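You operate a simulated robot arm through the tools that you are given. There is no shell and no other tool.

You are at the controls of a simulated robot arm. One attempt, no reset.

## Task
Puff the grit off the mirror on the wiping slide, then wipe it with two drops of water.
Fine: use the grey puffer and put it back; park the water arm, then one slow drag of the sled. Set down upright: puffer. Where these are worked on the way, their far stop is far enough and under half their travel is too little: water arm.

Only the result counts: the job must be done as asked and must still hold three seconds after the hand-in. Knocking over, shifting, dropping, spilling or breaking anything else fails it.

## Robot
A 6-joint arm with a two-finger parallel gripper, fixed in place. Base frame: the origin is at the foot of the arm, x ahead of it, y to its left, z up; the work surface is at about z = 925. Readings come in mm, rad, newtons and seconds.
With the tool pointing down near the work surface it reaches from about 240 to 660 mm from the base axis. Its first joint turns from -1.152 to 1.152 rad. Payload 2.9 kg.
Tool frame: the origin (TCP) lies between the finger pads and is the grasp point; the fingertips stand 30 mm ahead of it; z points along the fingers, y is the line along which they close. Largest opening 110 mm; finger width 20, thickness 10; the body of the gripper, 48 by 112 mm, starts 55 mm behind the TCP.
Orientation is that of the tool frame in the base frame, as [roll, pitch, yaw] about the fixed x, y, z axes, in that order (R = Rz(yaw) Ry(pitch) Rx(roll)). With the fingers straight down and closing along the base's y, the tool's x points along the base's -x, its y along +y and its z along -z.

## Interface
- The arm moves only by the tool move_arm. Its argument "targets" is text: rows parted by semicolons, each of 6 numbers parted by spaces: the shift along the tool's x, y, z in units of 40 mm (1.0 is 40 mm), then the turn, a rotation vector about the tool's x, y, z in units of 5 degrees (1.0 is 5 degrees). In form: tx ty tz rx ry rz; .... A call has 1 to 20 rows; each row shifts and turns the commanded pose from where the row before left it, along the tool's axes as they then stand. "grip" is the closure in counts, from 0 (fully open) to 255 (shut), set as the call begins (left out, the last holds). A call with a number of a shift or a turn outside -1 to 1 is refused whole. Each row takes 0.2 s and may step no farther than 50 mm and 0.15 rad from the row before; otherwise, or with a gripper value out of range, the whole call is refused. Where a pose cannot be reached the arm comes as near as it can. A force on the tool above 90 N (or 10 N above the force at the start of the call, whichever is more), or a blocked arm, ends the call early, and 0.2 s more pass. Each finger travels about 108 mm/s and halts on what it meets, pressing with about 22 N; the grip force reading is that of the motor and also rises with nothing between the fingers. The clock runs only during rows and for 0.2 s after the last one: add rows that do not move to give the fingers time. It gives the time, the measured TCP pose, the force on the tool (base axes), the opening and the grip force at its end, in the units of the frame above (readings bear some noise), with the torque about the TCP (base axes, N m) and any sound that the robot's microphone picked up.
- Cameras (640 x 400 px; columns grow to the right, rows downward): "scene" is fixed at [79.8, 431.5, 1409.6]; the picture's right is [-0.77, -0.64, 0.00], its down [-0.16, 0.19, -0.97] and it looks along [0.62, -0.75, -0.25] (base axes); focal length 296 px, centre (320, 200). "wrist" rides on the gripper at [72, 17, -103] in the tool frame; the picture's right is [-0.23, 0.97, 0.00], its down [-0.76, -0.18, -0.62] and it looks along [-0.61, -0.14, 0.78] (tool axes); focal length 222 px, centre (320, 200). There is no depth. A picture from a camera that has moved, and an enlarged one, comes with that camera's place and axes in the base frame and with its lens. The place of the scene camera against the robot may be out by one fixed shift of up to 12 mm in any direction.
- camera(camera): a new picture of that camera. It takes no simulated time.
- close_up(camera, box): a new picture of the part [left, top, right, bottom] of that camera's present view, enlarged. It takes no simulated time.
- close_job(): hands the job in; it is judged then, once.

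Places have to be worked out from the pictures, the camera data and where the tool is seen. Open the gripper and draw the arm clear of the work before you hand the job in, unless the task says otherwise.

The tools are called after "Request:" by a JSON object that holds its "api" and its "payload". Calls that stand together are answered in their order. move_arm: Moves the arm, as the interface text tells. Its arguments: {"type":"object","properties":{"targets":{"type":"string"},"grip":{"type":"number"}},"required":["targets"]} The other tools are called the same way: camera (camera) takes a picture; close_up (camera, box) takes an enlarged picture of a part of a camera's view; close_job () hands the job in.

At the start:

```text
time_s: 0.0
tool_pos: [317.2, -9.3, 1336.2]
tool_rot: [3.141, 0.0, 3.141]
wrist_force: [-1.0, -0.4, -0.2]
moment: [0.01, 0.03, -0.01]
opening: 110.3
grasp_force: 0.1
```

scene: 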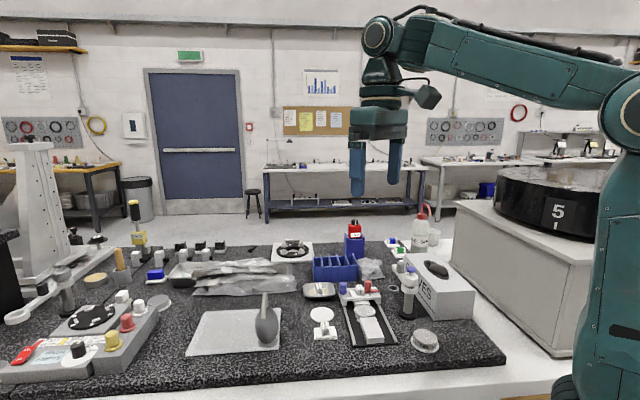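
wrist: 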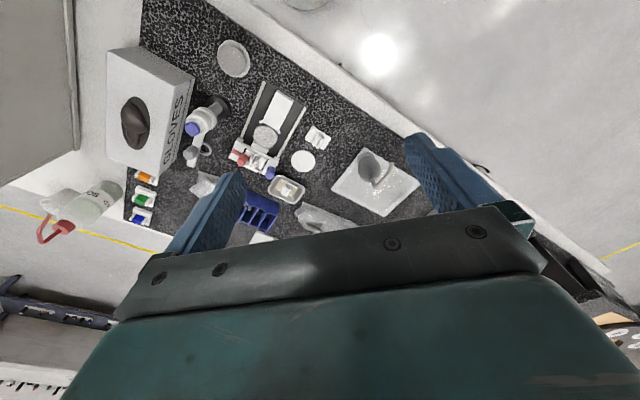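

I start by looking closer at the workspace to identify the puffer, the wiping slide, the mirror, the water arm and the sled.

Request:
{"api": "close_up", "payload": {"camera": "scene", "box": [290, 220, 490, 360]}}

Request:
{"api": "close_up", "payload": {"camera": "scene", "box": [170, 230, 370, 370]}}

Request:
{"api": "close_up", "payload": {"camera": "wrist", "box": [120, 30, 440, 240]}}

Request:
{"api": "close_up", "payload": {"camera": "scene", "box": [0, 220, 200, 390]}}

```text
2.86 times, centred on (390, 290) of scene
camera zoom: at [79.8, 431.5, 1409.6], right [-0.77, -0.64, 0.0], down [-0.16, 0.19, -0.97], along [0.62, -0.75, -0.25], focal length 844 px, centre (120, -57)
```

zoom: 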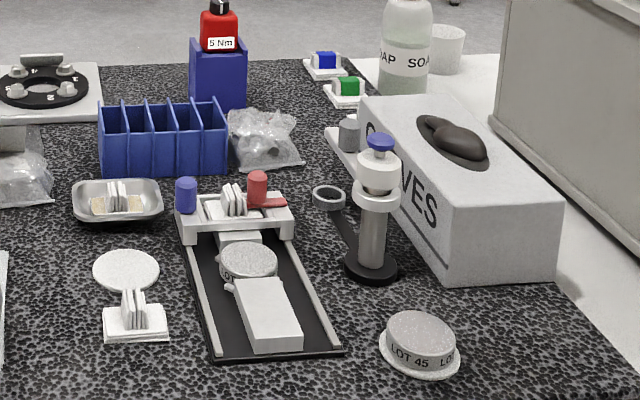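

```text
2.86 times, centred on (270, 300) of scene
camera zoom: at [79.8, 431.5, 1409.6], right [-0.77, -0.64, 0.0], down [-0.16, 0.19, -0.97], along [0.62, -0.75, -0.25], focal length 844 px, centre (463, -86)
```

zoom: 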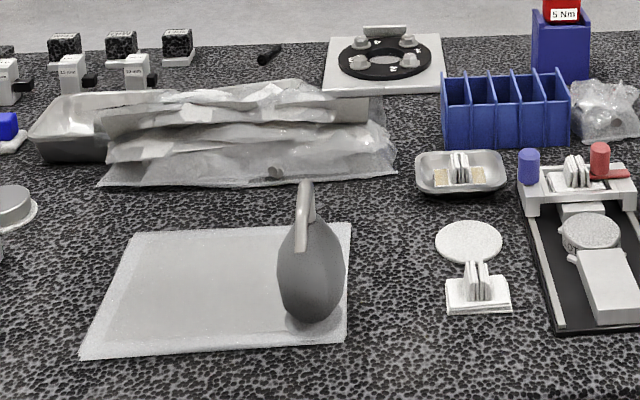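

```text
1.90 times, centred on (280, 135) of wrist
camera zoom: at [245.4, 7.7, 1440.2], right [0.23, 0.97, 0.0], down [0.76, -0.18, 0.62], along [0.61, -0.14, -0.78], focal length 423 px, centre (396, 324)
```

zoom: 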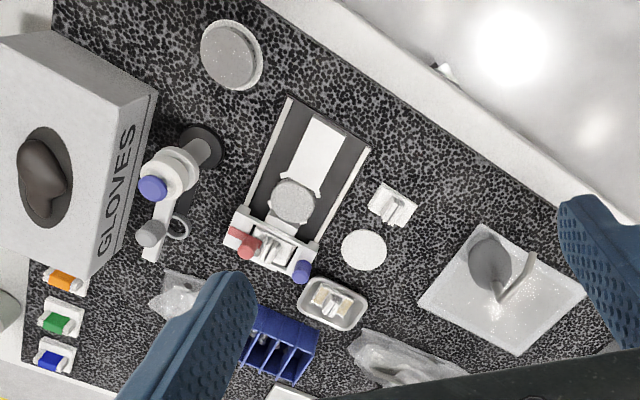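

```text
2.35 times, centred on (100, 305) of scene
camera zoom: at [79.8, 431.5, 1409.6], right [-0.77, -0.64, 0.0], down [-0.16, 0.19, -0.97], along [0.62, -0.75, -0.25], focal length 696 px, centre (838, -47)
```

zoom: 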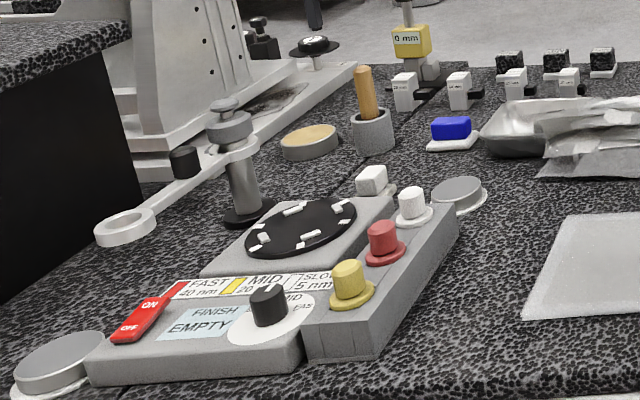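

I need more detail of the slide, the dropper post and the puffer, so I zoom in further.

Request:
{"api": "close_up", "payload": {"camera": "scene", "box": [335, 270, 405, 350]}}

Request:
{"api": "close_up", "payload": {"camera": "scene", "box": [380, 250, 440, 325]}}

Request:
{"api": "close_up", "payload": {"camera": "wrist", "box": [180, 70, 320, 190]}}

Request:
{"api": "close_up", "payload": {"camera": "wrist", "box": [310, 120, 430, 220]}}

```text
5.00 times, centred on (370, 310) of scene
camera zoom: at [79.8, 431.5, 1409.6], right [-0.77, -0.64, 0.0], down [-0.16, 0.19, -0.97], along [0.62, -0.75, -0.25], focal length 1478 px, centre (70, -350)
```

zoom: 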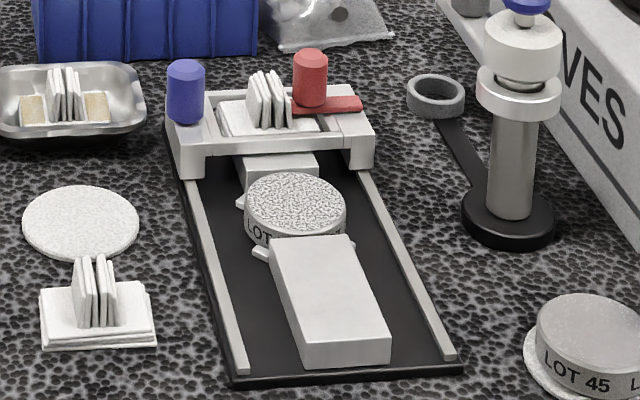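

```text
5.33 times, centred on (410, 288) of scene
camera zoom: at [79.8, 431.5, 1409.6], right [-0.77, -0.64, 0.0], down [-0.16, 0.19, -0.97], along [0.62, -0.75, -0.25], focal length 1576 px, centre (-160, -267)
```

zoom: 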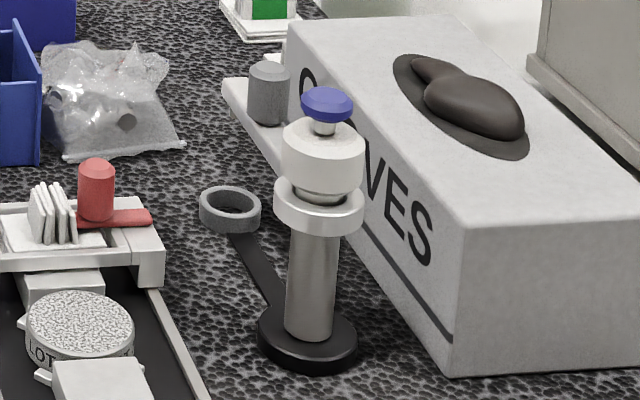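

```text
3.33 times, centred on (250, 130) of wrist
camera zoom: at [245.4, 7.7, 1440.2], right [0.23, 0.97, 0.0], down [0.76, -0.18, 0.62], along [0.61, -0.14, -0.78], focal length 740 px, centre (553, 433)
```

zoom: 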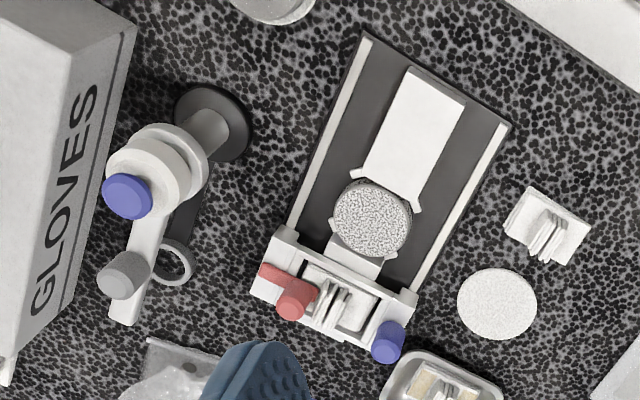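

```text
4.00 times, centred on (370, 170) of wrist
camera zoom: at [245.4, 7.7, 1440.2], right [0.23, 0.97, 0.0], down [0.76, -0.18, 0.62], along [0.61, -0.14, -0.78], focal length 888 px, centre (120, 320)
```

zoom: 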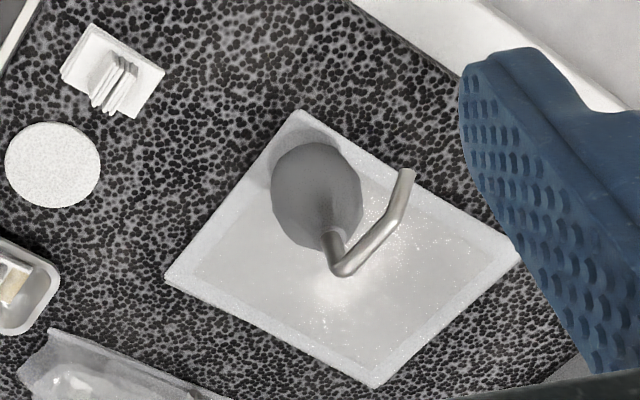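

The puffer stands at about (551, 58) on its mat with a bent tube at z≈1040. The mirror is near (413, -156), the sled at the back of the track near (462, -199), and the water post near (336, -242). I move the wrist camera above the slide for a closer look before touching anything.

Request:
{"api": "move_arm", "payload": {"targets": "0 -0.658 0.8375 0 0 0;0 -0.658 0.8375 0 0 0;0 -0.658 0.8375 0 0 0;0 -0.658 0.8375 0 0 0;0 -0.658 0.8375 0 0 0;0 -0.658 0.8375 0 0 0;0 0 0 0 0 0"}}

Request:
{"api": "camera", "payload": {"camera": "wrist"}}

Request:
{"api": "close_up", "payload": {"camera": "scene", "box": [245, 280, 300, 360]}}

```text
time_s: 1.6
tool_pos: [314.4, -168.7, 1134.4]
tool_rot: [-3.14, 0.001, 3.139]
wrist_force: [-0.1, -0.1, -0.4]
moment: [0.03, 0.01, -0.03]
opening: 110.2
grasp_force: 0.1
```

```text
taken
camera wrist: at [242.5, -151.8, 1237.8], right [0.23, 0.97, 0.0], down [0.76, -0.18, 0.62], along [0.61, -0.14, -0.78], focal length 222 px, centre (320, 200)
```

wrist: 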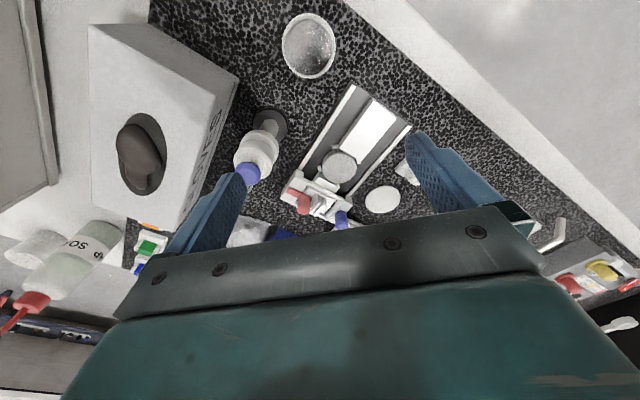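

```text
5.00 times, centred on (272, 320) of scene
camera zoom: at [79.8, 431.4, 1409.6], right [-0.77, -0.64, 0.0], down [-0.16, 0.19, -0.97], along [0.62, -0.75, -0.25], focal length 1478 px, centre (558, -400)
```

zoom: 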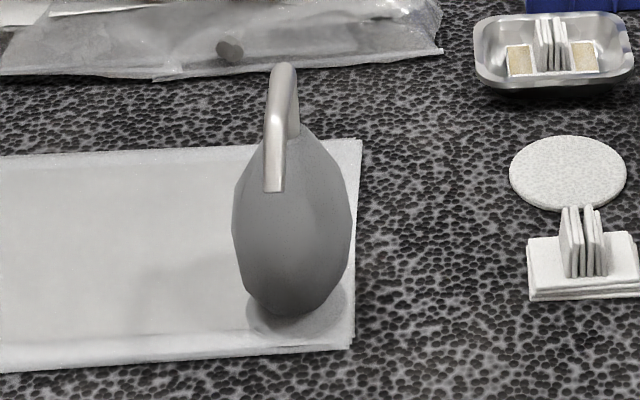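

The puffer's tube rises, runs about 45 mm toward the scene camera, then bends about 45° downward at the tip. I zoom the wrist view onto the slide and the water post to measure heights and see how the sled is built.

Request:
{"api": "close_up", "payload": {"camera": "wrist", "box": [270, 70, 430, 240]}}

Request:
{"api": "close_up", "payload": {"camera": "wrist", "box": [280, 140, 370, 230]}}

Request:
{"api": "close_up", "payload": {"camera": "wrist", "box": [210, 100, 310, 200]}}

Request:
{"api": "close_up", "payload": {"camera": "scene", "box": [340, 280, 380, 305]}}

```text
2.35 times, centred on (350, 155) of wrist
camera zoom: at [242.5, -151.8, 1237.8], right [0.23, 0.97, 0.0], down [0.76, -0.18, 0.62], along [0.61, -0.14, -0.78], focal length 523 px, centre (249, 306)
```

zoom: 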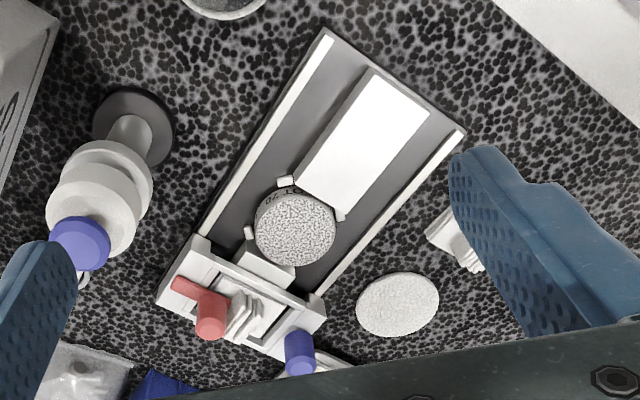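

```text
4.44 times, centred on (325, 185) of wrist
camera zoom: at [242.5, -151.8, 1237.8], right [0.23, 0.97, 0.0], down [0.76, -0.18, 0.62], along [0.61, -0.14, -0.78], focal length 987 px, centre (298, 267)
```

zoom: 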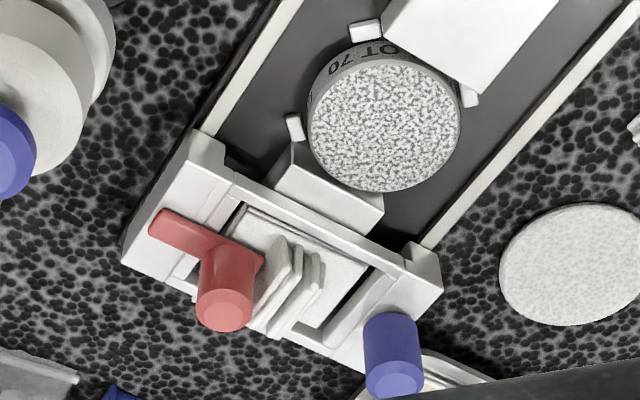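

```text
4.00 times, centred on (260, 150) of wrist
camera zoom: at [242.5, -151.8, 1237.8], right [0.23, 0.97, 0.0], down [0.76, -0.18, 0.62], along [0.61, -0.14, -0.78], focal length 888 px, centre (560, 400)
```

zoom: 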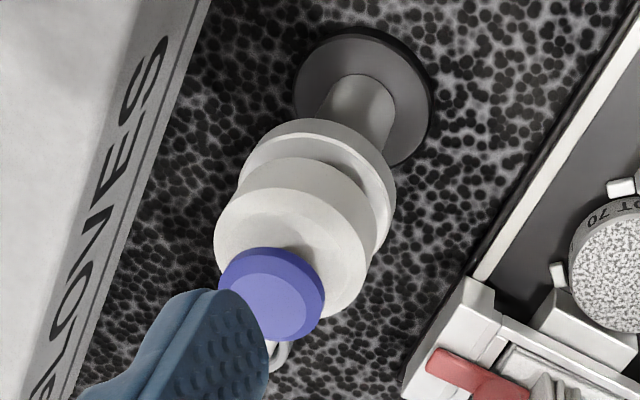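

```text
16.00 times, centred on (360, 292) of scene
camera zoom: at [79.8, 431.4, 1409.6], right [-0.77, -0.64, 0.0], down [-0.16, 0.19, -0.97], along [0.62, -0.75, -0.25], focal length 4729 px, centre (-320, -1280)
```

zoom: 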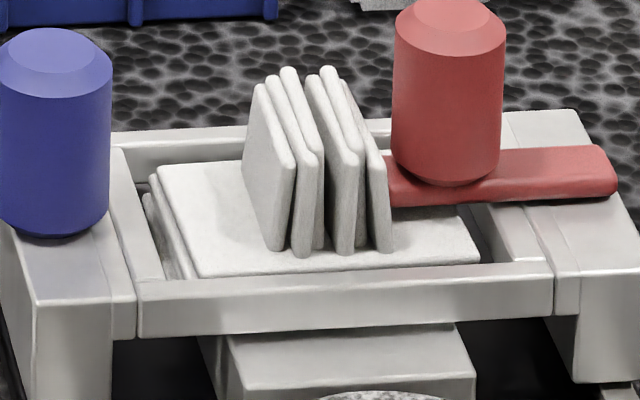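

The mirror top centres near (418, -161, 945). The sled's blue knob top is near (499, -175, 984), the red one near (448, -224, 989), and the water button near (337, -243, 1054). I leave the puffer's tube clear by gripping the bulb from the -y side at a 45° tilt, so first I move over the free area and turn the tool by 90°.

Request:
{"api": "move_arm", "payload": {"targets": "-0.775 0.454 -0.192 0 0 0;-0.775 0.454 -0.192 0 0 0;-0.775 0.454 -0.192 0 0 0;-0.775 0.454 -0.192 0 0 0;-0.775 0.454 -0.192 0 0 0;-0.775 0.454 -0.192 0 0 0;0 0 0 0 0 -1;0 0 0 0 0 -1;0 0 0 0 0 -1;0 0 0 0 0 -1;0 0 0 0 0 -1;0 0 0 0 0 -1;0 0 0 0 0 -1;0 0 0 0 0 -1;0 0 0 0 0 -1;0 0 0 0 0 0"}}

Request:
{"api": "camera", "payload": {"camera": "wrist"}}

```text
time_s: 5.0
tool_pos: [503.2, -57.4, 1183.5]
tool_rot: [3.141, 0.001, -2.355]
wrist_force: [-1.1, 1.0, -0.3]
moment: [0.03, 0.0, -0.03]
opening: 110.1
grasp_force: 0.0
```

```text
taken
camera wrist: at [440.8, -96.7, 1286.1], right [-0.53, 0.85, 0.0], down [0.66, 0.41, 0.62], along [0.53, 0.33, -0.78], focal length 222 px, centre (320, 200)
```

wrist: 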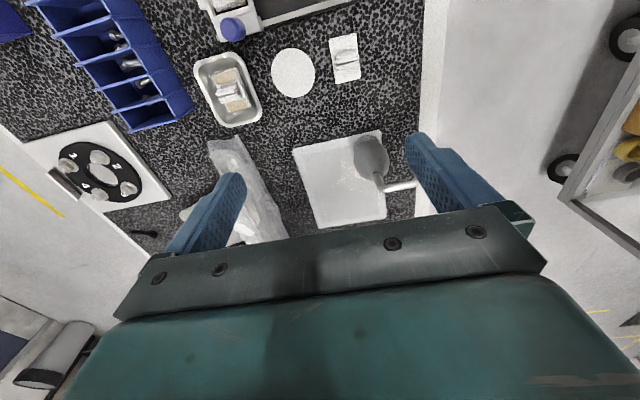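

The tool now has 45° of yaw. I zoom in here for another measurement of the puffer from this direction.

Request:
{"api": "close_up", "payload": {"camera": "wrist", "box": [330, 110, 430, 220]}}

```text
3.64 times, centred on (380, 165) of wrist
camera zoom: at [440.8, -96.7, 1286.1], right [-0.53, 0.85, 0.0], down [0.66, 0.41, 0.62], along [0.53, 0.33, -0.78], focal length 808 px, centre (102, 327)
```

zoom: 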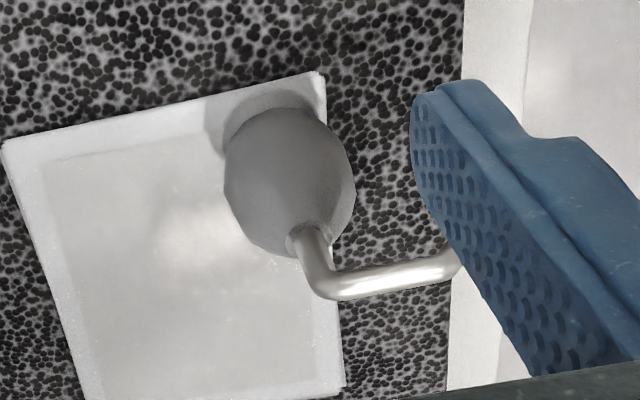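

Triangulating the two wrist views puts the puffer axis at about (540, 61), the bulb's widest part at z≈970 and the tube bend at z≈1055. I complete the turn to 90° yaw and tilt the tool by 45° at this safe height.

Request:
{"api": "move_arm", "payload": {"targets": "0 0 0 0 0 -1;0 0 0 0 0 -1;0 0 0 0 0 -1;0 0 0 0 0 -1;0 0 0 0 0 -1;0 0 0 0 0 -1;0 0 0 0 0 -1;0 0 0 0 0 -1;0 0 0 0 0 -1;0 0 0 0 -1 0;0 0 0 0 -1 0;0 0 0 0 -1 0;0 0 0 0 -1 0;0 0 0 0 -1 0;0 0 0 0 -1 0;0 0 0 0 -1 0;0 0 0 0 -1 0;0 0 0 0 -1 0;0 0 0 0 0 0"}}

Request:
{"api": "camera", "payload": {"camera": "wrist"}}

Request:
{"api": "camera", "payload": {"camera": "scene"}}

```text
time_s: 9.0
tool_pos: [463.9, -72.2, 1107.8]
tool_rot: [-3.097, 0.621, -1.547]
wrist_force: [-0.2, 0.1, 0.1]
moment: [-0.02, 0.02, 0.04]
opening: 109.9
grasp_force: 0.1
out of reach, approached as far as the arm can: row 10, 11, 12, 13, 14, 15, 16, 17, 18
```

```text
taken
camera wrist: at [445.7, -190.5, 1149.6], right [-0.98, 0.19, 0.1], down [0.14, 0.26, 0.96], along [0.15, 0.95, -0.28], focal length 222 px, centre (320, 200)
```

wrist: 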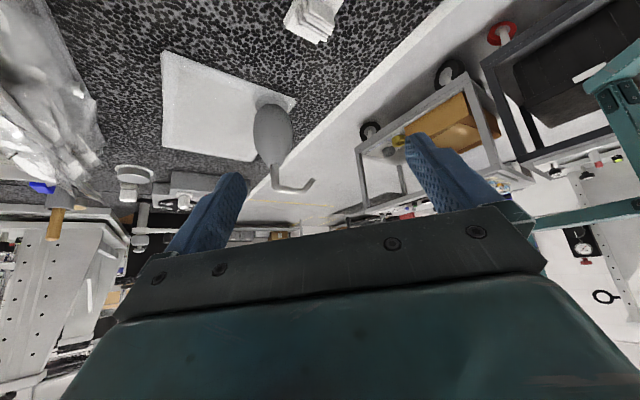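

```text
taken
```

scene: 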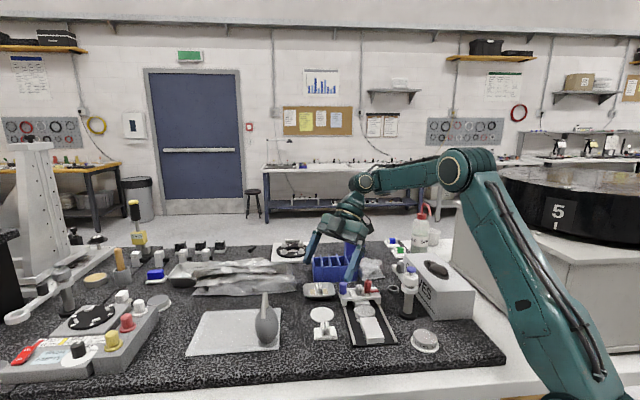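

The 45° tilt at this height is out of reach: the arm got to about 36° and sagged to z≈1108. I lower the commanded pose to z≈1060, over free space between the tissue pads and the mat, to see whether the tilt is reachable there.

Request:
{"api": "move_arm", "payload": {"targets": "0.707 0 0.707 0 0 0;0.707 0 0.707 0 0 0;0.707 0 0.707 0 0 0;0 0 0 0 0 0;0 0 0 0 0 0"}}

Request:
{"api": "camera", "payload": {"camera": "scene"}}

```text
time_s: 10.2
tool_pos: [470.8, -91.1, 988.9]
tool_rot: [-3.103, 0.622, -1.548]
wrist_force: [0.4, 0.7, 0.7]
moment: [0.02, 0.0, 0.0]
opening: 109.9
grasp_force: 0.1
```

```text
taken
```

scene: 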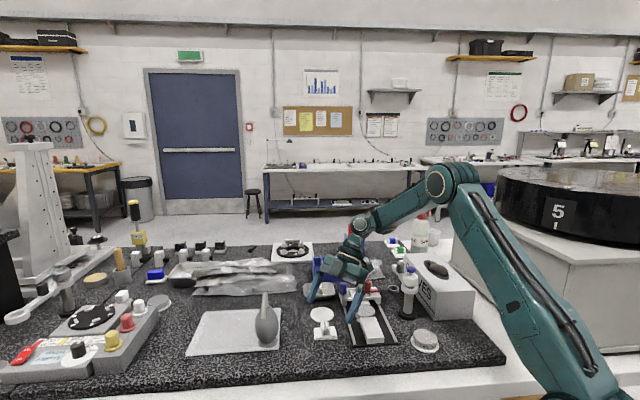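

The lowered pose was reachable, and the commanded pose had been clipped to the 36° tilt. I move up to roughly (530, -30, 1040) in front of the puffer and try a little more tilt there.

Request:
{"api": "move_arm", "payload": {"targets": "-0.652 -0.505 -0.034 0 0 0;-0.652 -0.505 -0.034 0 0 0;-0.652 -0.505 -0.034 0 0 0;0 0 0 0 -0.6 0;0 0 0 0 -0.6 0;0 0 0 0 0 0"}}

Request:
{"api": "camera", "payload": {"camera": "wrist"}}

```text
time_s: 11.6
tool_pos: [528.1, -29.9, 1040.9]
tool_rot: [-3.1, 0.728, -1.544]
wrist_force: [0.5, -0.2, 0.1]
moment: [-0.02, 0.01, 0.0]
opening: 110.0
grasp_force: 0.0
```

```text
taken
camera wrist: at [510.0, -152.9, 1069.4], right [-0.98, 0.17, 0.12], down [0.15, 0.15, 0.98], along [0.15, 0.97, -0.18], focal length 222 px, centre (320, 200)
```

wrist: 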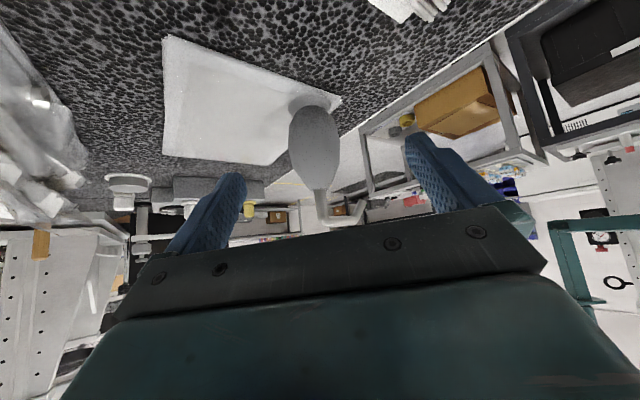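

A 42° tilt is reachable here. I zoom in to pin down the puffer position from this low viewpoint.

Request:
{"api": "close_up", "payload": {"camera": "wrist", "box": [260, 85, 380, 235]}}

Request:
{"api": "close_up", "payload": {"camera": "scene", "box": [220, 250, 360, 350]}}

```text
2.67 times, centred on (320, 160) of wrist
camera zoom: at [510.0, -152.9, 1069.4], right [-0.98, 0.17, 0.12], down [0.15, 0.15, 0.98], along [0.15, 0.97, -0.18], focal length 592 px, centre (320, 307)
```

zoom: 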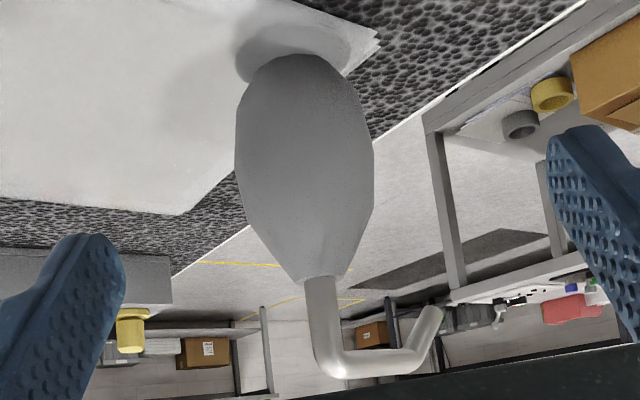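

```text
4.00 times, centred on (290, 300) of scene
camera zoom: at [79.8, 431.5, 1409.6], right [-0.77, -0.64, 0.0], down [-0.16, 0.19, -0.97], along [0.62, -0.75, -0.25], focal length 1182 px, centre (440, -200)
```

zoom: 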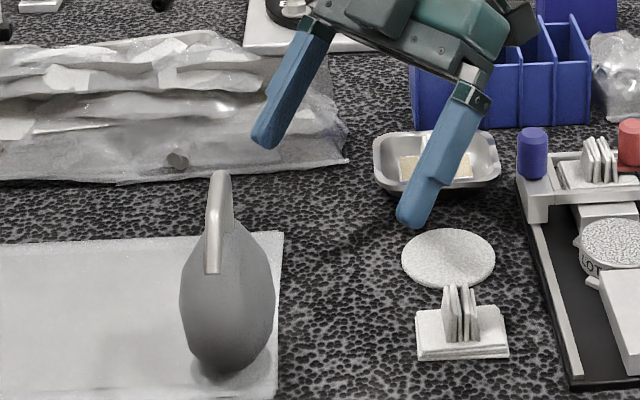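

The puffer is now well measured: axis (540, 62), bulb widest at z≈972 (54 mm), and nozzle tip (498, 101, 1036) pointing about 45° down at yaw 140°. I align and approach along the tool axis with the fingers open, leaving the gripper open.

Request:
{"api": "move_arm", "payload": {"targets": "-0.558 -0.2525 0 0 0 0;0 0 0.55 0 0 0;0 0 0.55 0 0 0;0 0 0.55 0 0 0;0 0 0.55 0 0 0;0 0 0.55 0 0 0;0 0 0 0 0 0", "grip": 0}}

Request:
{"api": "camera", "payload": {"camera": "wrist"}}

Request:
{"api": "close_up", "payload": {"camera": "scene", "box": [220, 250, 360, 350]}}

```text
time_s: 13.2
tool_pos: [540.3, 60.9, 973.2]
tool_rot: [-3.099, 0.726, -1.544]
wrist_force: [-0.7, 0.5, -0.3]
moment: [-0.06, -0.02, 0.04]
opening: 109.9
grasp_force: 0.1
```

```text
taken
camera wrist: at [523.0, -62.5, 1002.3], right [-0.98, 0.17, 0.12], down [0.15, 0.15, 0.98], along [0.15, 0.97, -0.18], focal length 222 px, centre (320, 200)
```

wrist: 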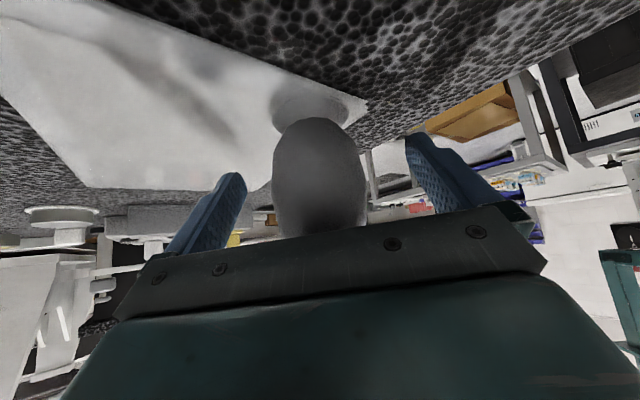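

```text
4.00 times, centred on (290, 300) of scene
camera zoom: at [79.8, 431.5, 1409.6], right [-0.77, -0.64, 0.0], down [-0.16, 0.19, -0.97], along [0.62, -0.75, -0.25], focal length 1182 px, centre (440, -200)
```

zoom: 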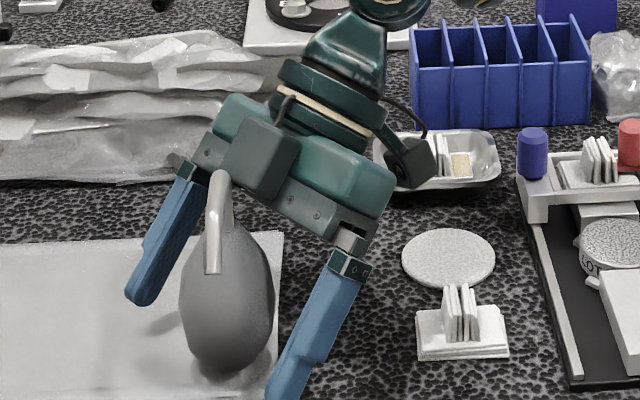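

The bulb sits centred between the fingers and the tube is clear of the gripper body. I close gently to about bulb width and read the opening and force.

Request:
{"api": "move_arm", "payload": {"targets": "0 0 0 0 0 0;0 0 0 0 0 0;0 0 0 0 0 0", "grip": 132}}

Request:
{"api": "close_up", "payload": {"camera": "wrist", "box": [220, 100, 460, 250]}}

```text
time_s: 14.0
tool_pos: [540.6, 59.9, 973.8]
tool_rot: [-3.101, 0.727, -1.543]
wrist_force: [-0.4, 0.2, 0.3]
moment: [-0.01, -0.02, 0.03]
opening: 53.2
grasp_force: 0.3
```

```text
2.67 times, centred on (340, 175) of wrist
camera zoom: at [523.1, -62.7, 1002.6], right [-0.98, 0.17, 0.12], down [0.15, 0.15, 0.98], along [0.15, 0.97, -0.18], focal length 592 px, centre (267, 267)
```

zoom: 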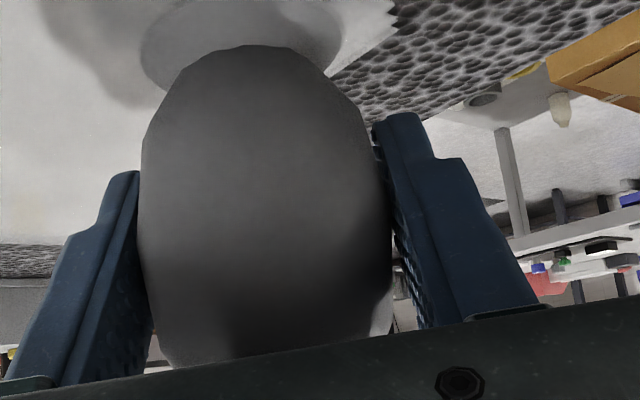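

At 53 mm there is no load yet. I close a little more, in a small step.

Request:
{"api": "move_arm", "payload": {"targets": "0 0 0 0 0 0;0 0 0 0 0 0;0 0 0 0 0 0", "grip": 142}}

```text
time_s: 14.8
tool_pos: [540.7, 60.4, 974.5]
tool_rot: [-3.099, 0.725, -1.542]
wrist_force: [-1.1, -0.7, 2.3]
moment: [0.03, 0.06, 0.03]
opening: 51.4
grasp_force: 21.8
```

The fingers now hold the bulb at 51.4 mm with full motor force and no sound yet. I lift it straight up 40 mm in small steps and check that it stays in the grip.

Request:
{"api": "move_arm", "payload": {"targets": "-0.166 -0.008 -0.186 0 0 0;-0.166 -0.008 -0.186 0 0 0;-0.333 -0.015 -0.373 0 0 0;0 0 0 0 0 0"}}

Request:
{"api": "close_up", "payload": {"camera": "scene", "box": [200, 230, 380, 360]}}

Request:
{"api": "camera", "payload": {"camera": "wrist"}}

```text
time_s: 15.8
tool_pos: [538.5, 58.6, 1013.8]
tool_rot: [-3.1, 0.726, -1.543]
wrist_force: [0.6, 0.1, -1.1]
moment: [0.02, -0.02, -0.01]
opening: 51.1
grasp_force: 22.0
```

```text
3.08 times, centred on (290, 295) of scene
camera zoom: at [79.8, 431.5, 1409.6], right [-0.77, -0.64, 0.0], down [-0.16, 0.19, -0.97], along [0.62, -0.75, -0.25], focal length 910 px, centre (412, -92)
```

zoom: 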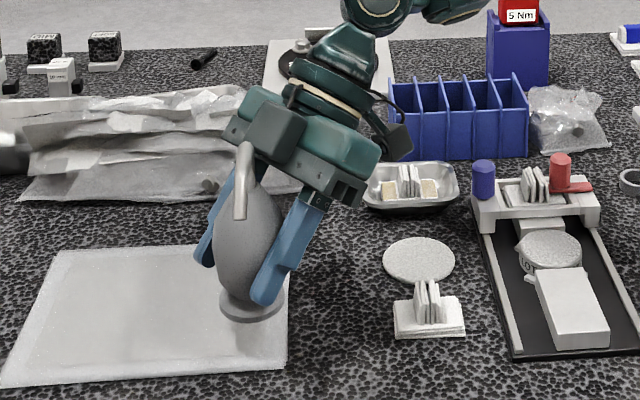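

```text
taken
camera wrist: at [521.9, -64.6, 1042.6], right [-0.98, 0.17, 0.12], down [0.15, 0.15, 0.98], along [0.15, 0.97, -0.18], focal length 222 px, centre (320, 200)
```

wrist: 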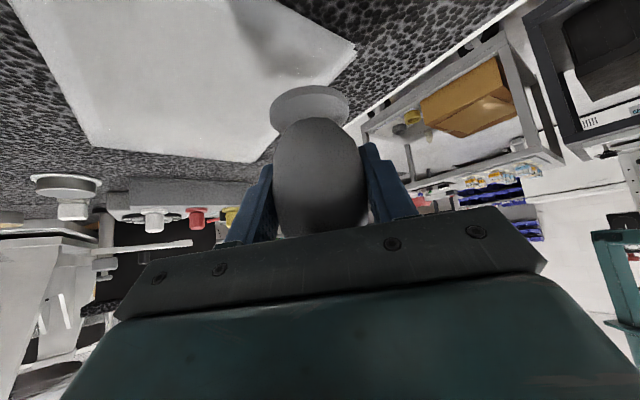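

The puffer hangs cleanly in the grip with its foot disc. I carry it toward (450, 20, 1050) and then turn it clockwise about the vertical axis in steps so the nozzle will eventually point along +x.

Request:
{"api": "move_arm", "payload": {"targets": "0.043 0.733 -0.44 0 0 0;0.043 0.733 -0.44 0 0 0;0.043 0.733 -0.44 0 0 0;0 0 0 0.665 0.031 0.746;0 0 0 0.665 0.031 0.746;0 0 0 0.665 0.031 0.746;0 0 0 0.665 0.031 0.746;0 0 0 0.665 0.031 0.746;0 0 0 0.665 0.031 0.746;0 0 0 0.665 0.031 0.746;0 0 0 0.665 0.031 0.746;0 0 0 0.665 0.031 0.746;0 0 0 0 0 0"}}

Request:
{"api": "camera", "payload": {"camera": "scene"}}

```text
time_s: 18.6
tool_pos: [450.2, 21.1, 1044.6]
tool_rot: [-3.099, 0.73, -2.328]
wrist_force: [0.0, -0.5, -0.4]
moment: [-0.02, 0.0, -0.02]
opening: 51.0
grasp_force: 21.9
```

```text
taken
```

scene: 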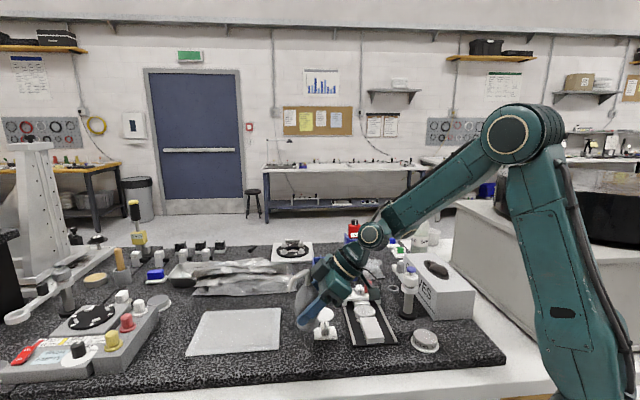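

The carry is stable and the puffer is still held. I continue the clockwise turn by another 95°, so the nozzle should point along +x.

Request:
{"api": "move_arm", "payload": {"targets": "0 0 0 0.665 0.031 0.746;0 0 0 0.665 0.031 0.746;0 0 0 0.665 0.031 0.746;0 0 0 0.665 0.031 0.746;0 0 0 0.665 0.031 0.746;0 0 0 0.665 0.031 0.746;0 0 0 0.665 0.031 0.746;0 0 0 0.665 0.031 0.746;0 0 0 0.665 0.031 0.746;0 0 0 0.665 0.031 0.746;0 0 0 0.665 0.031 0.746;0 0 0 0.665 0.031 0.746;0 0 0 0.665 0.031 0.746;0 0 0 0.665 0.031 0.746;0 0 0 0.665 0.031 0.746;0 0 0 0.665 0.031 0.746;0 0 0 0.665 0.031 0.746;0 0 0 0.665 0.031 0.746;0 0 0 0.665 0.031 0.746;0 0 0 0 0 0"}}

Request:
{"api": "camera", "payload": {"camera": "scene"}}

Request:
{"api": "camera", "payload": {"camera": "wrist"}}

```text
time_s: 22.8
tool_pos: [449.5, 21.1, 1046.3]
tool_rot: [-3.102, 0.731, 2.292]
wrist_force: [0.4, 0.1, 0.2]
moment: [-0.01, 0.03, 0.04]
opening: 50.9
grasp_force: 21.5
```

```text
taken
```

scene: 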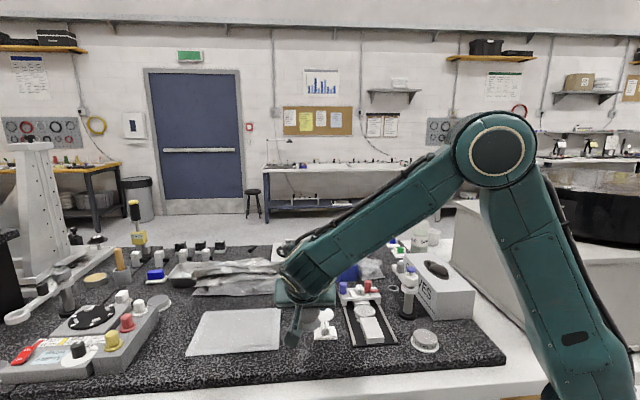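

```text
taken
camera wrist: at [385.5, 126.8, 1074.8], right [0.86, 0.5, 0.12], down [-0.02, -0.21, 0.98], along [0.51, -0.84, -0.17], focal length 222 px, centre (320, 200)
```

wrist: 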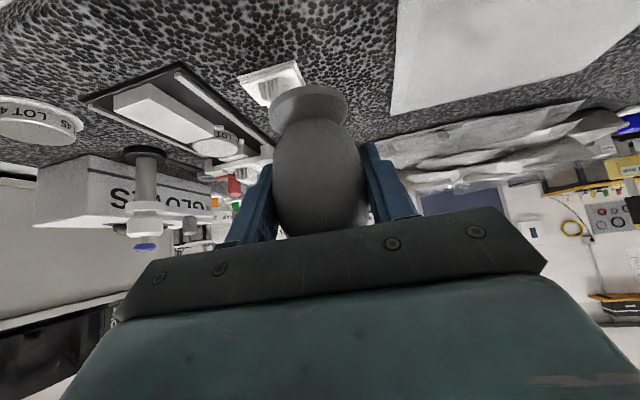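

The nozzle should now point about along +x. I translate to a waiting position above the front-right of the slide at about (333, -157, 1060).

Request:
{"api": "move_arm", "payload": {"targets": "-0.215 -0.849 0.148 0 0 0;-0.215 -0.849 0.148 0 0 0;-0.215 -0.849 0.148 0 0 0;-0.215 -0.849 0.148 0 0 0;-0.215 -0.849 0.148 0 0 0;-0.215 -0.849 0.148 0 0 0;0 0 0 0 0 0"}}

Request:
{"api": "camera", "payload": {"camera": "scene"}}

Request:
{"api": "camera", "payload": {"camera": "wrist"}}

```text
time_s: 24.4
tool_pos: [336.6, -157.1, 1062.4]
tool_rot: [-3.101, 0.731, 2.294]
wrist_force: [1.0, 0.7, 0.1]
moment: [0.0, -0.01, 0.01]
opening: 50.5
grasp_force: 22.5
```

```text
taken
```

scene: 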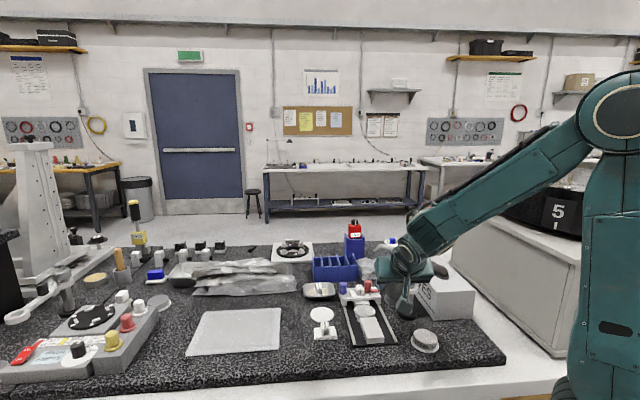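

```text
taken
camera wrist: at [272.2, -50.7, 1089.6], right [0.86, 0.5, 0.12], down [-0.02, -0.21, 0.98], along [0.51, -0.84, -0.17], focal length 222 px, centre (320, 200)
```

wrist: 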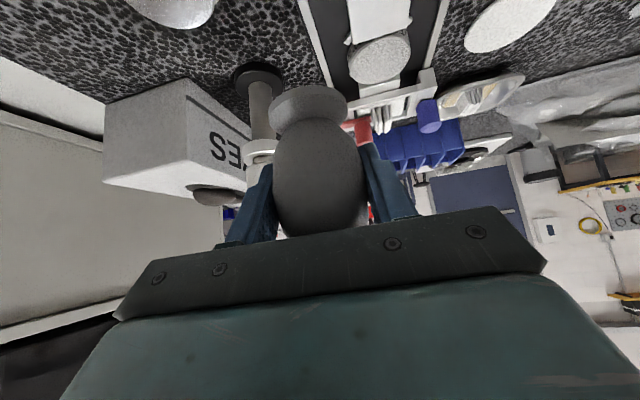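

I zoom the scene view to see where the nozzle points relative to the mirror.

Request:
{"api": "close_up", "payload": {"camera": "scene", "box": [330, 220, 470, 350]}}

Request:
{"api": "close_up", "payload": {"camera": "wrist", "box": [240, 0, 460, 240]}}

```text
3.08 times, centred on (400, 285) of scene
camera zoom: at [79.8, 431.5, 1409.6], right [-0.77, -0.64, 0.0], down [-0.16, 0.19, -0.97], along [0.62, -0.75, -0.25], focal length 910 px, centre (74, -62)
```

zoom: 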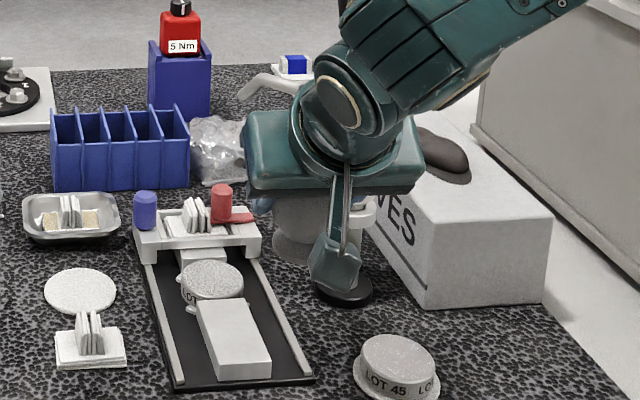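

```text
1.67 times, centred on (350, 120) of wrist
camera zoom: at [272.2, -50.7, 1089.6], right [0.86, 0.5, 0.12], down [-0.02, -0.21, 0.98], along [0.51, -0.84, -0.17], focal length 370 px, centre (270, 333)
```

zoom: 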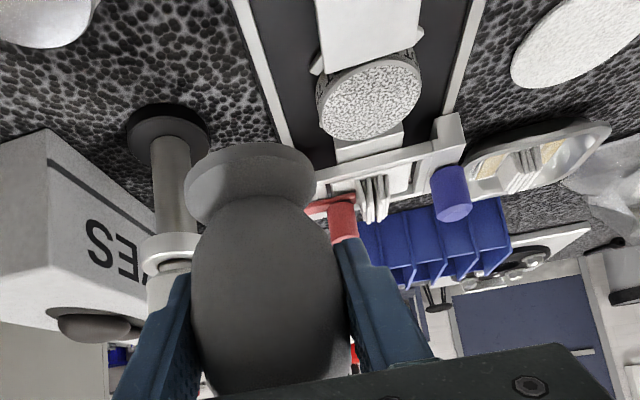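

The nozzle tip shows up where expected, near (395, -157, 1120). I now pitch the puffer 45° nose-down about the TCP so the nozzle points straight down over the mirror, still high above it.

Request:
{"api": "move_arm", "payload": {"targets": "0 0 0 0.548 0.657 -0.518;0 0 0 0.548 0.657 -0.518;0 0 0 0.548 0.657 -0.518;0 0 0 0.548 0.657 -0.518;0 0 0 0.548 0.657 -0.518;0 0 0 0.548 0.657 -0.518;0 0 0 0.548 0.657 -0.518;0 0 0 0.548 0.657 -0.518;0 0 0 0.548 0.657 -0.518;0 0 0 0 0 0"}}

Request:
{"api": "close_up", "payload": {"camera": "scene", "box": [330, 220, 470, 350]}}

Request:
{"api": "camera", "payload": {"camera": "wrist"}}

```text
time_s: 26.6
tool_pos: [333.4, -156.8, 1060.1]
tool_rot: [-2.549, 0.113, 2.536]
wrist_force: [0.0, 0.1, -1.1]
moment: [0.02, -0.01, 0.01]
opening: 50.8
grasp_force: 21.4
```

```text
3.08 times, centred on (400, 285) of scene
camera zoom: at [79.8, 431.5, 1409.6], right [-0.77, -0.64, 0.0], down [-0.16, 0.19, -0.97], along [0.62, -0.75, -0.25], focal length 910 px, centre (74, -62)
```

zoom: 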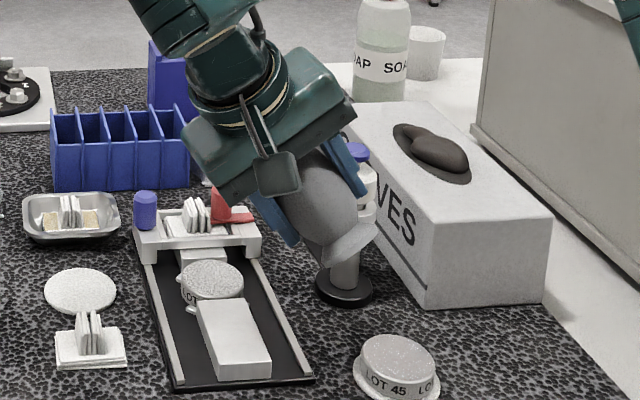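

```text
taken
camera wrist: at [309.0, -51.7, 1128.7], right [0.7, 0.5, -0.51], down [0.68, -0.23, 0.7], along [0.23, -0.84, -0.5], focal length 222 px, centre (320, 200)
```

wrist: 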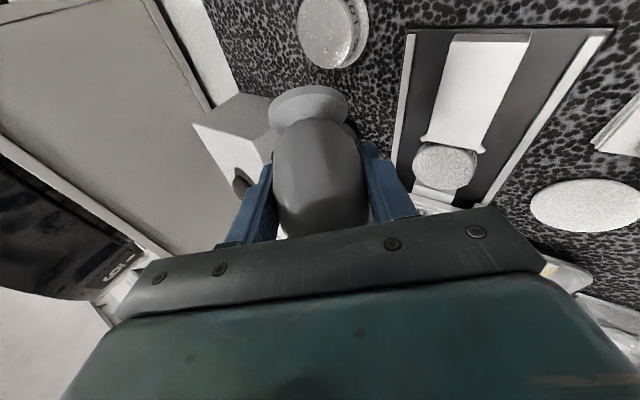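

Both cameras have the tip hidden behind the gripper, but the tool pose puts it at about (418, -161.5, 1062), pointing straight down. I zoom in on the mirror from this viewpoint to double-check its place before descending.

Request:
{"api": "close_up", "payload": {"camera": "wrist", "box": [390, 110, 510, 210]}}

Request:
{"api": "close_up", "payload": {"camera": "scene", "box": [360, 260, 430, 320]}}

```text
4.00 times, centred on (450, 160) of wrist
camera zoom: at [309.0, -51.7, 1128.7], right [0.7, 0.5, -0.51], down [0.68, -0.23, 0.7], along [0.23, -0.84, -0.5], focal length 888 px, centre (-200, 360)
```

zoom: 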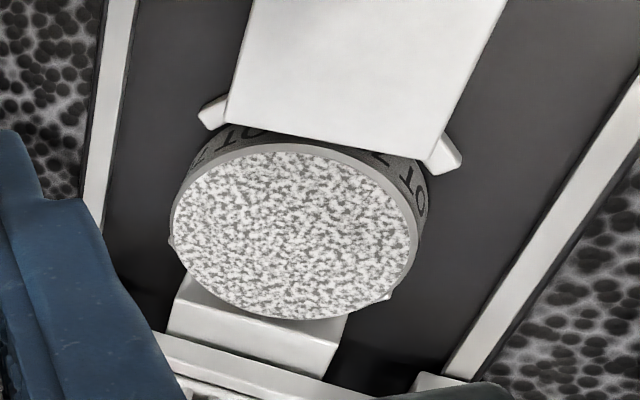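

```text
6.67 times, centred on (395, 290) of scene
camera zoom: at [79.8, 431.5, 1409.6], right [-0.77, -0.64, 0.0], down [-0.16, 0.19, -0.97], along [0.62, -0.75, -0.25], focal length 1971 px, centre (-180, -400)
```

zoom: 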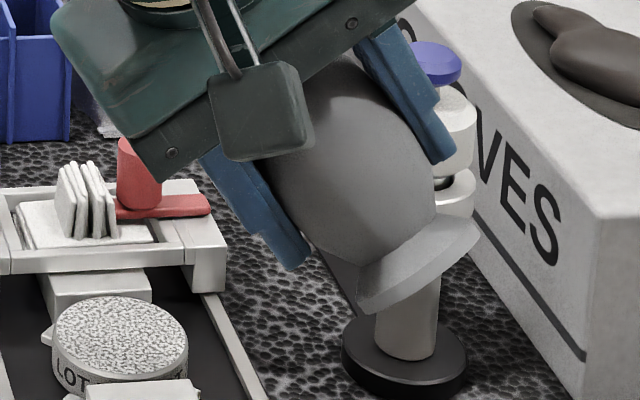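

The mirror centre is confirmed at about (418, -161, 945), right below the nozzle. I descend 55 mm so the tip sits about 60 mm above the grit.

Request:
{"api": "move_arm", "payload": {"targets": "0.052 0.254 0.378 0 0 0;0.052 0.254 0.378 0 0 0;0.052 0.254 0.378 0 0 0;0 0 0 0 0 0"}}

Request:
{"api": "close_up", "payload": {"camera": "scene", "box": [330, 220, 470, 350]}}

Request:
{"api": "camera", "payload": {"camera": "wrist"}}

```text
time_s: 27.6
tool_pos: [333.8, -157.3, 1007.0]
tool_rot: [-2.549, 0.115, 2.535]
wrist_force: [-0.4, 0.2, -0.6]
moment: [0.01, 0.02, -0.01]
opening: 50.7
grasp_force: 22.1
```

```text
3.08 times, centred on (400, 285) of scene
camera zoom: at [79.8, 431.5, 1409.6], right [-0.77, -0.64, 0.0], down [-0.16, 0.19, -0.97], along [0.62, -0.75, -0.25], focal length 910 px, centre (74, -62)
```

zoom: 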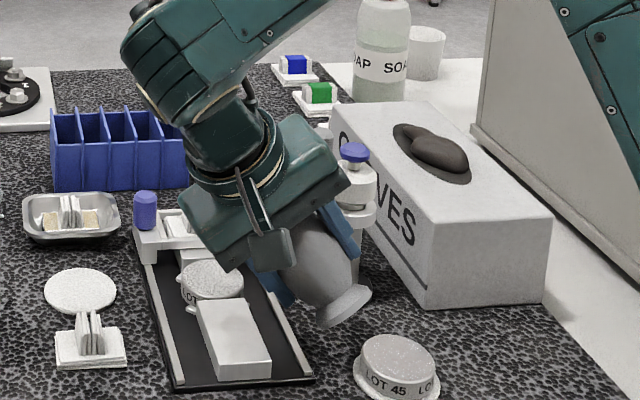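

```text
taken
camera wrist: at [309.9, -52.7, 1075.1], right [0.7, 0.5, -0.51], down [0.68, -0.23, 0.7], along [0.23, -0.84, -0.5], focal length 222 px, centre (320, 200)
```

wrist: 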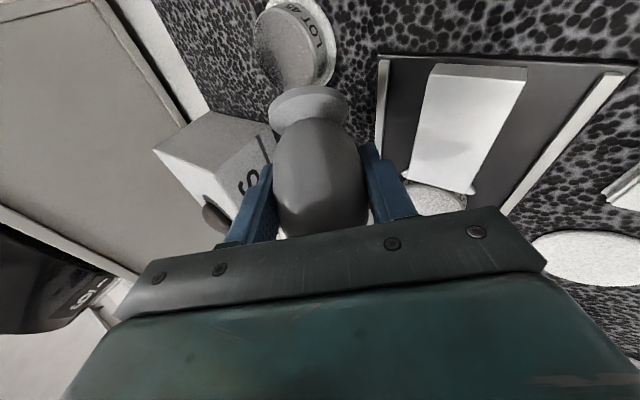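

The puffer is in position over the mirror. I squeeze the bulb by commanding the gripper fully closed for a second and listen for the puff.

Request:
{"api": "move_arm", "payload": {"targets": "0 0 0 0 0 0;0 0 0 0 0 0;0 0 0 0 0 0;0 0 0 0 0 0;0 0 0 0 0 0", "grip": 255}}

Request:
{"api": "close_up", "payload": {"camera": "scene", "box": [360, 270, 400, 300]}}

Request:
{"api": "close_up", "payload": {"camera": "wrist", "box": [380, 130, 500, 230]}}

```text
time_s: 28.8
tool_pos: [335.1, -157.8, 1007.3]
tool_rot: [-2.551, 0.116, 2.535]
wrist_force: [0.3, -0.4, -1.3]
moment: [0.0, -0.04, -0.02]
opening: 50.6
grasp_force: 22.3
```

```text
13.33 times, centred on (380, 285) of scene
camera zoom: at [79.8, 431.5, 1409.6], right [-0.77, -0.64, 0.0], down [-0.16, 0.19, -0.97], along [0.62, -0.75, -0.25], focal length 3941 px, centre (-480, -933)
```

zoom: 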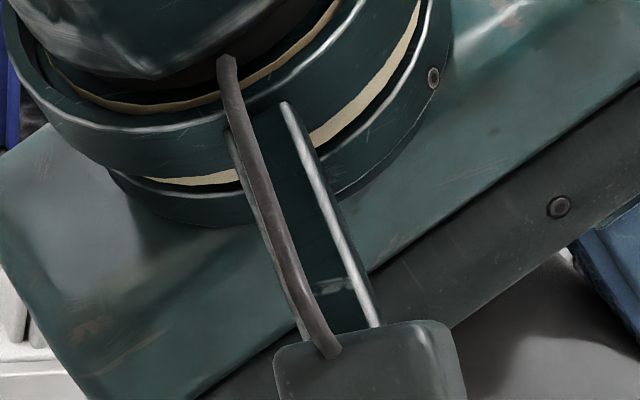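

```text
4.00 times, centred on (440, 180) of wrist
camera zoom: at [309.9, -52.6, 1075.3], right [0.7, 0.5, -0.51], down [0.68, -0.23, 0.7], along [0.23, -0.84, -0.5], focal length 888 px, centre (-160, 280)
```

zoom: 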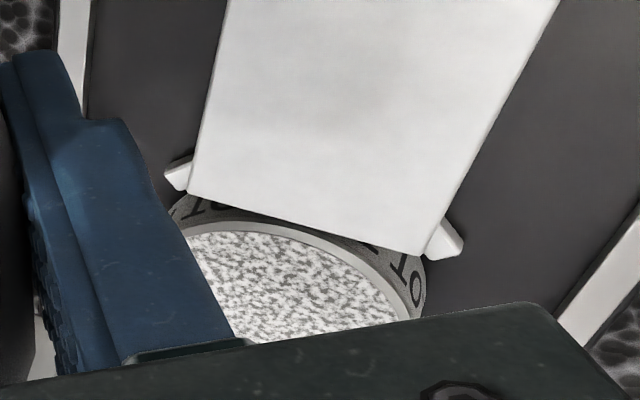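

No sound and the grit is still there: the bulb had been fully loaded since pick-up, so it must be relaxed and squeezed afresh. I ease the grip in tiny steps while watching the force, so that I do not lose hold.

Request:
{"api": "move_arm", "payload": {"targets": "0 0 0 0 0 0;0 0 0 0 0 0", "grip": 139}}

```text
time_s: 29.4
tool_pos: [335.4, -158.2, 1007.2]
tool_rot: [-2.551, 0.116, 2.536]
wrist_force: [0.1, -0.2, -0.1]
moment: [0.03, 0.0, -0.02]
opening: 50.9
grasp_force: 0.9
```

The motor force fell to about 1 N with the bulb still between the fingers. I squeeze again right away and look for the puff.

Request:
{"api": "move_arm", "payload": {"targets": "0 0 0 0 0 0;0 0 0 0 0 0;0 0 0 0 0 0;0 0 0 0 0 0", "grip": 255}}

Request:
{"api": "close_up", "payload": {"camera": "wrist", "box": [380, 130, 500, 230]}}

Request:
{"api": "close_up", "payload": {"camera": "scene", "box": [330, 220, 470, 350]}}

```text
time_s: 30.4
tool_pos: [334.5, -157.2, 1006.8]
tool_rot: [-2.55, 0.114, 2.535]
wrist_force: [0.2, -0.6, -1.3]
moment: [0.0, -0.02, 0.0]
opening: 50.6
grasp_force: 22.3
```

```text
4.00 times, centred on (440, 180) of wrist
camera zoom: at [309.9, -52.6, 1075.3], right [0.7, 0.5, -0.51], down [0.68, -0.23, 0.7], along [0.23, -0.84, -0.5], focal length 888 px, centre (-160, 280)
```

zoom: 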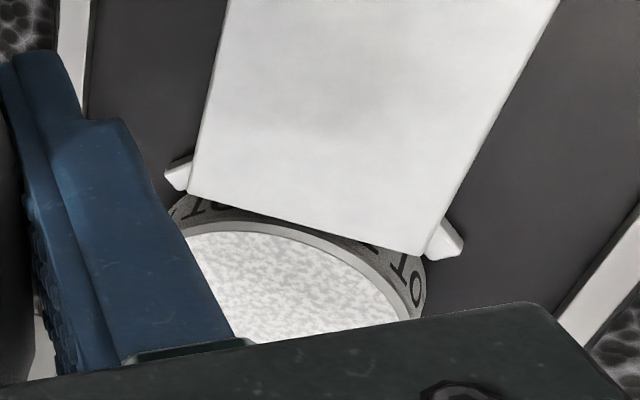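

```text
3.08 times, centred on (400, 285) of scene
camera zoom: at [79.8, 431.5, 1409.6], right [-0.77, -0.64, 0.0], down [-0.16, 0.19, -0.97], along [0.62, -0.75, -0.25], focal length 910 px, centre (74, -62)
```

zoom: 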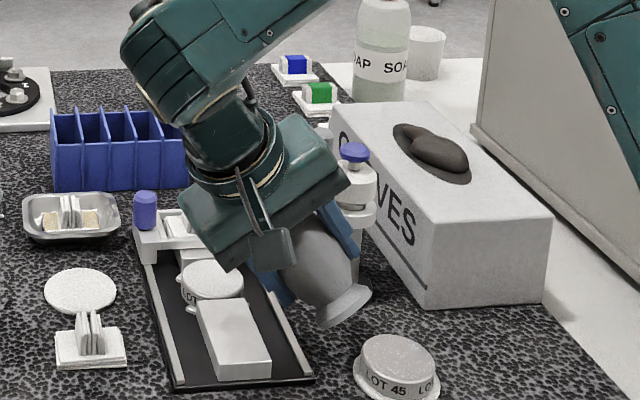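

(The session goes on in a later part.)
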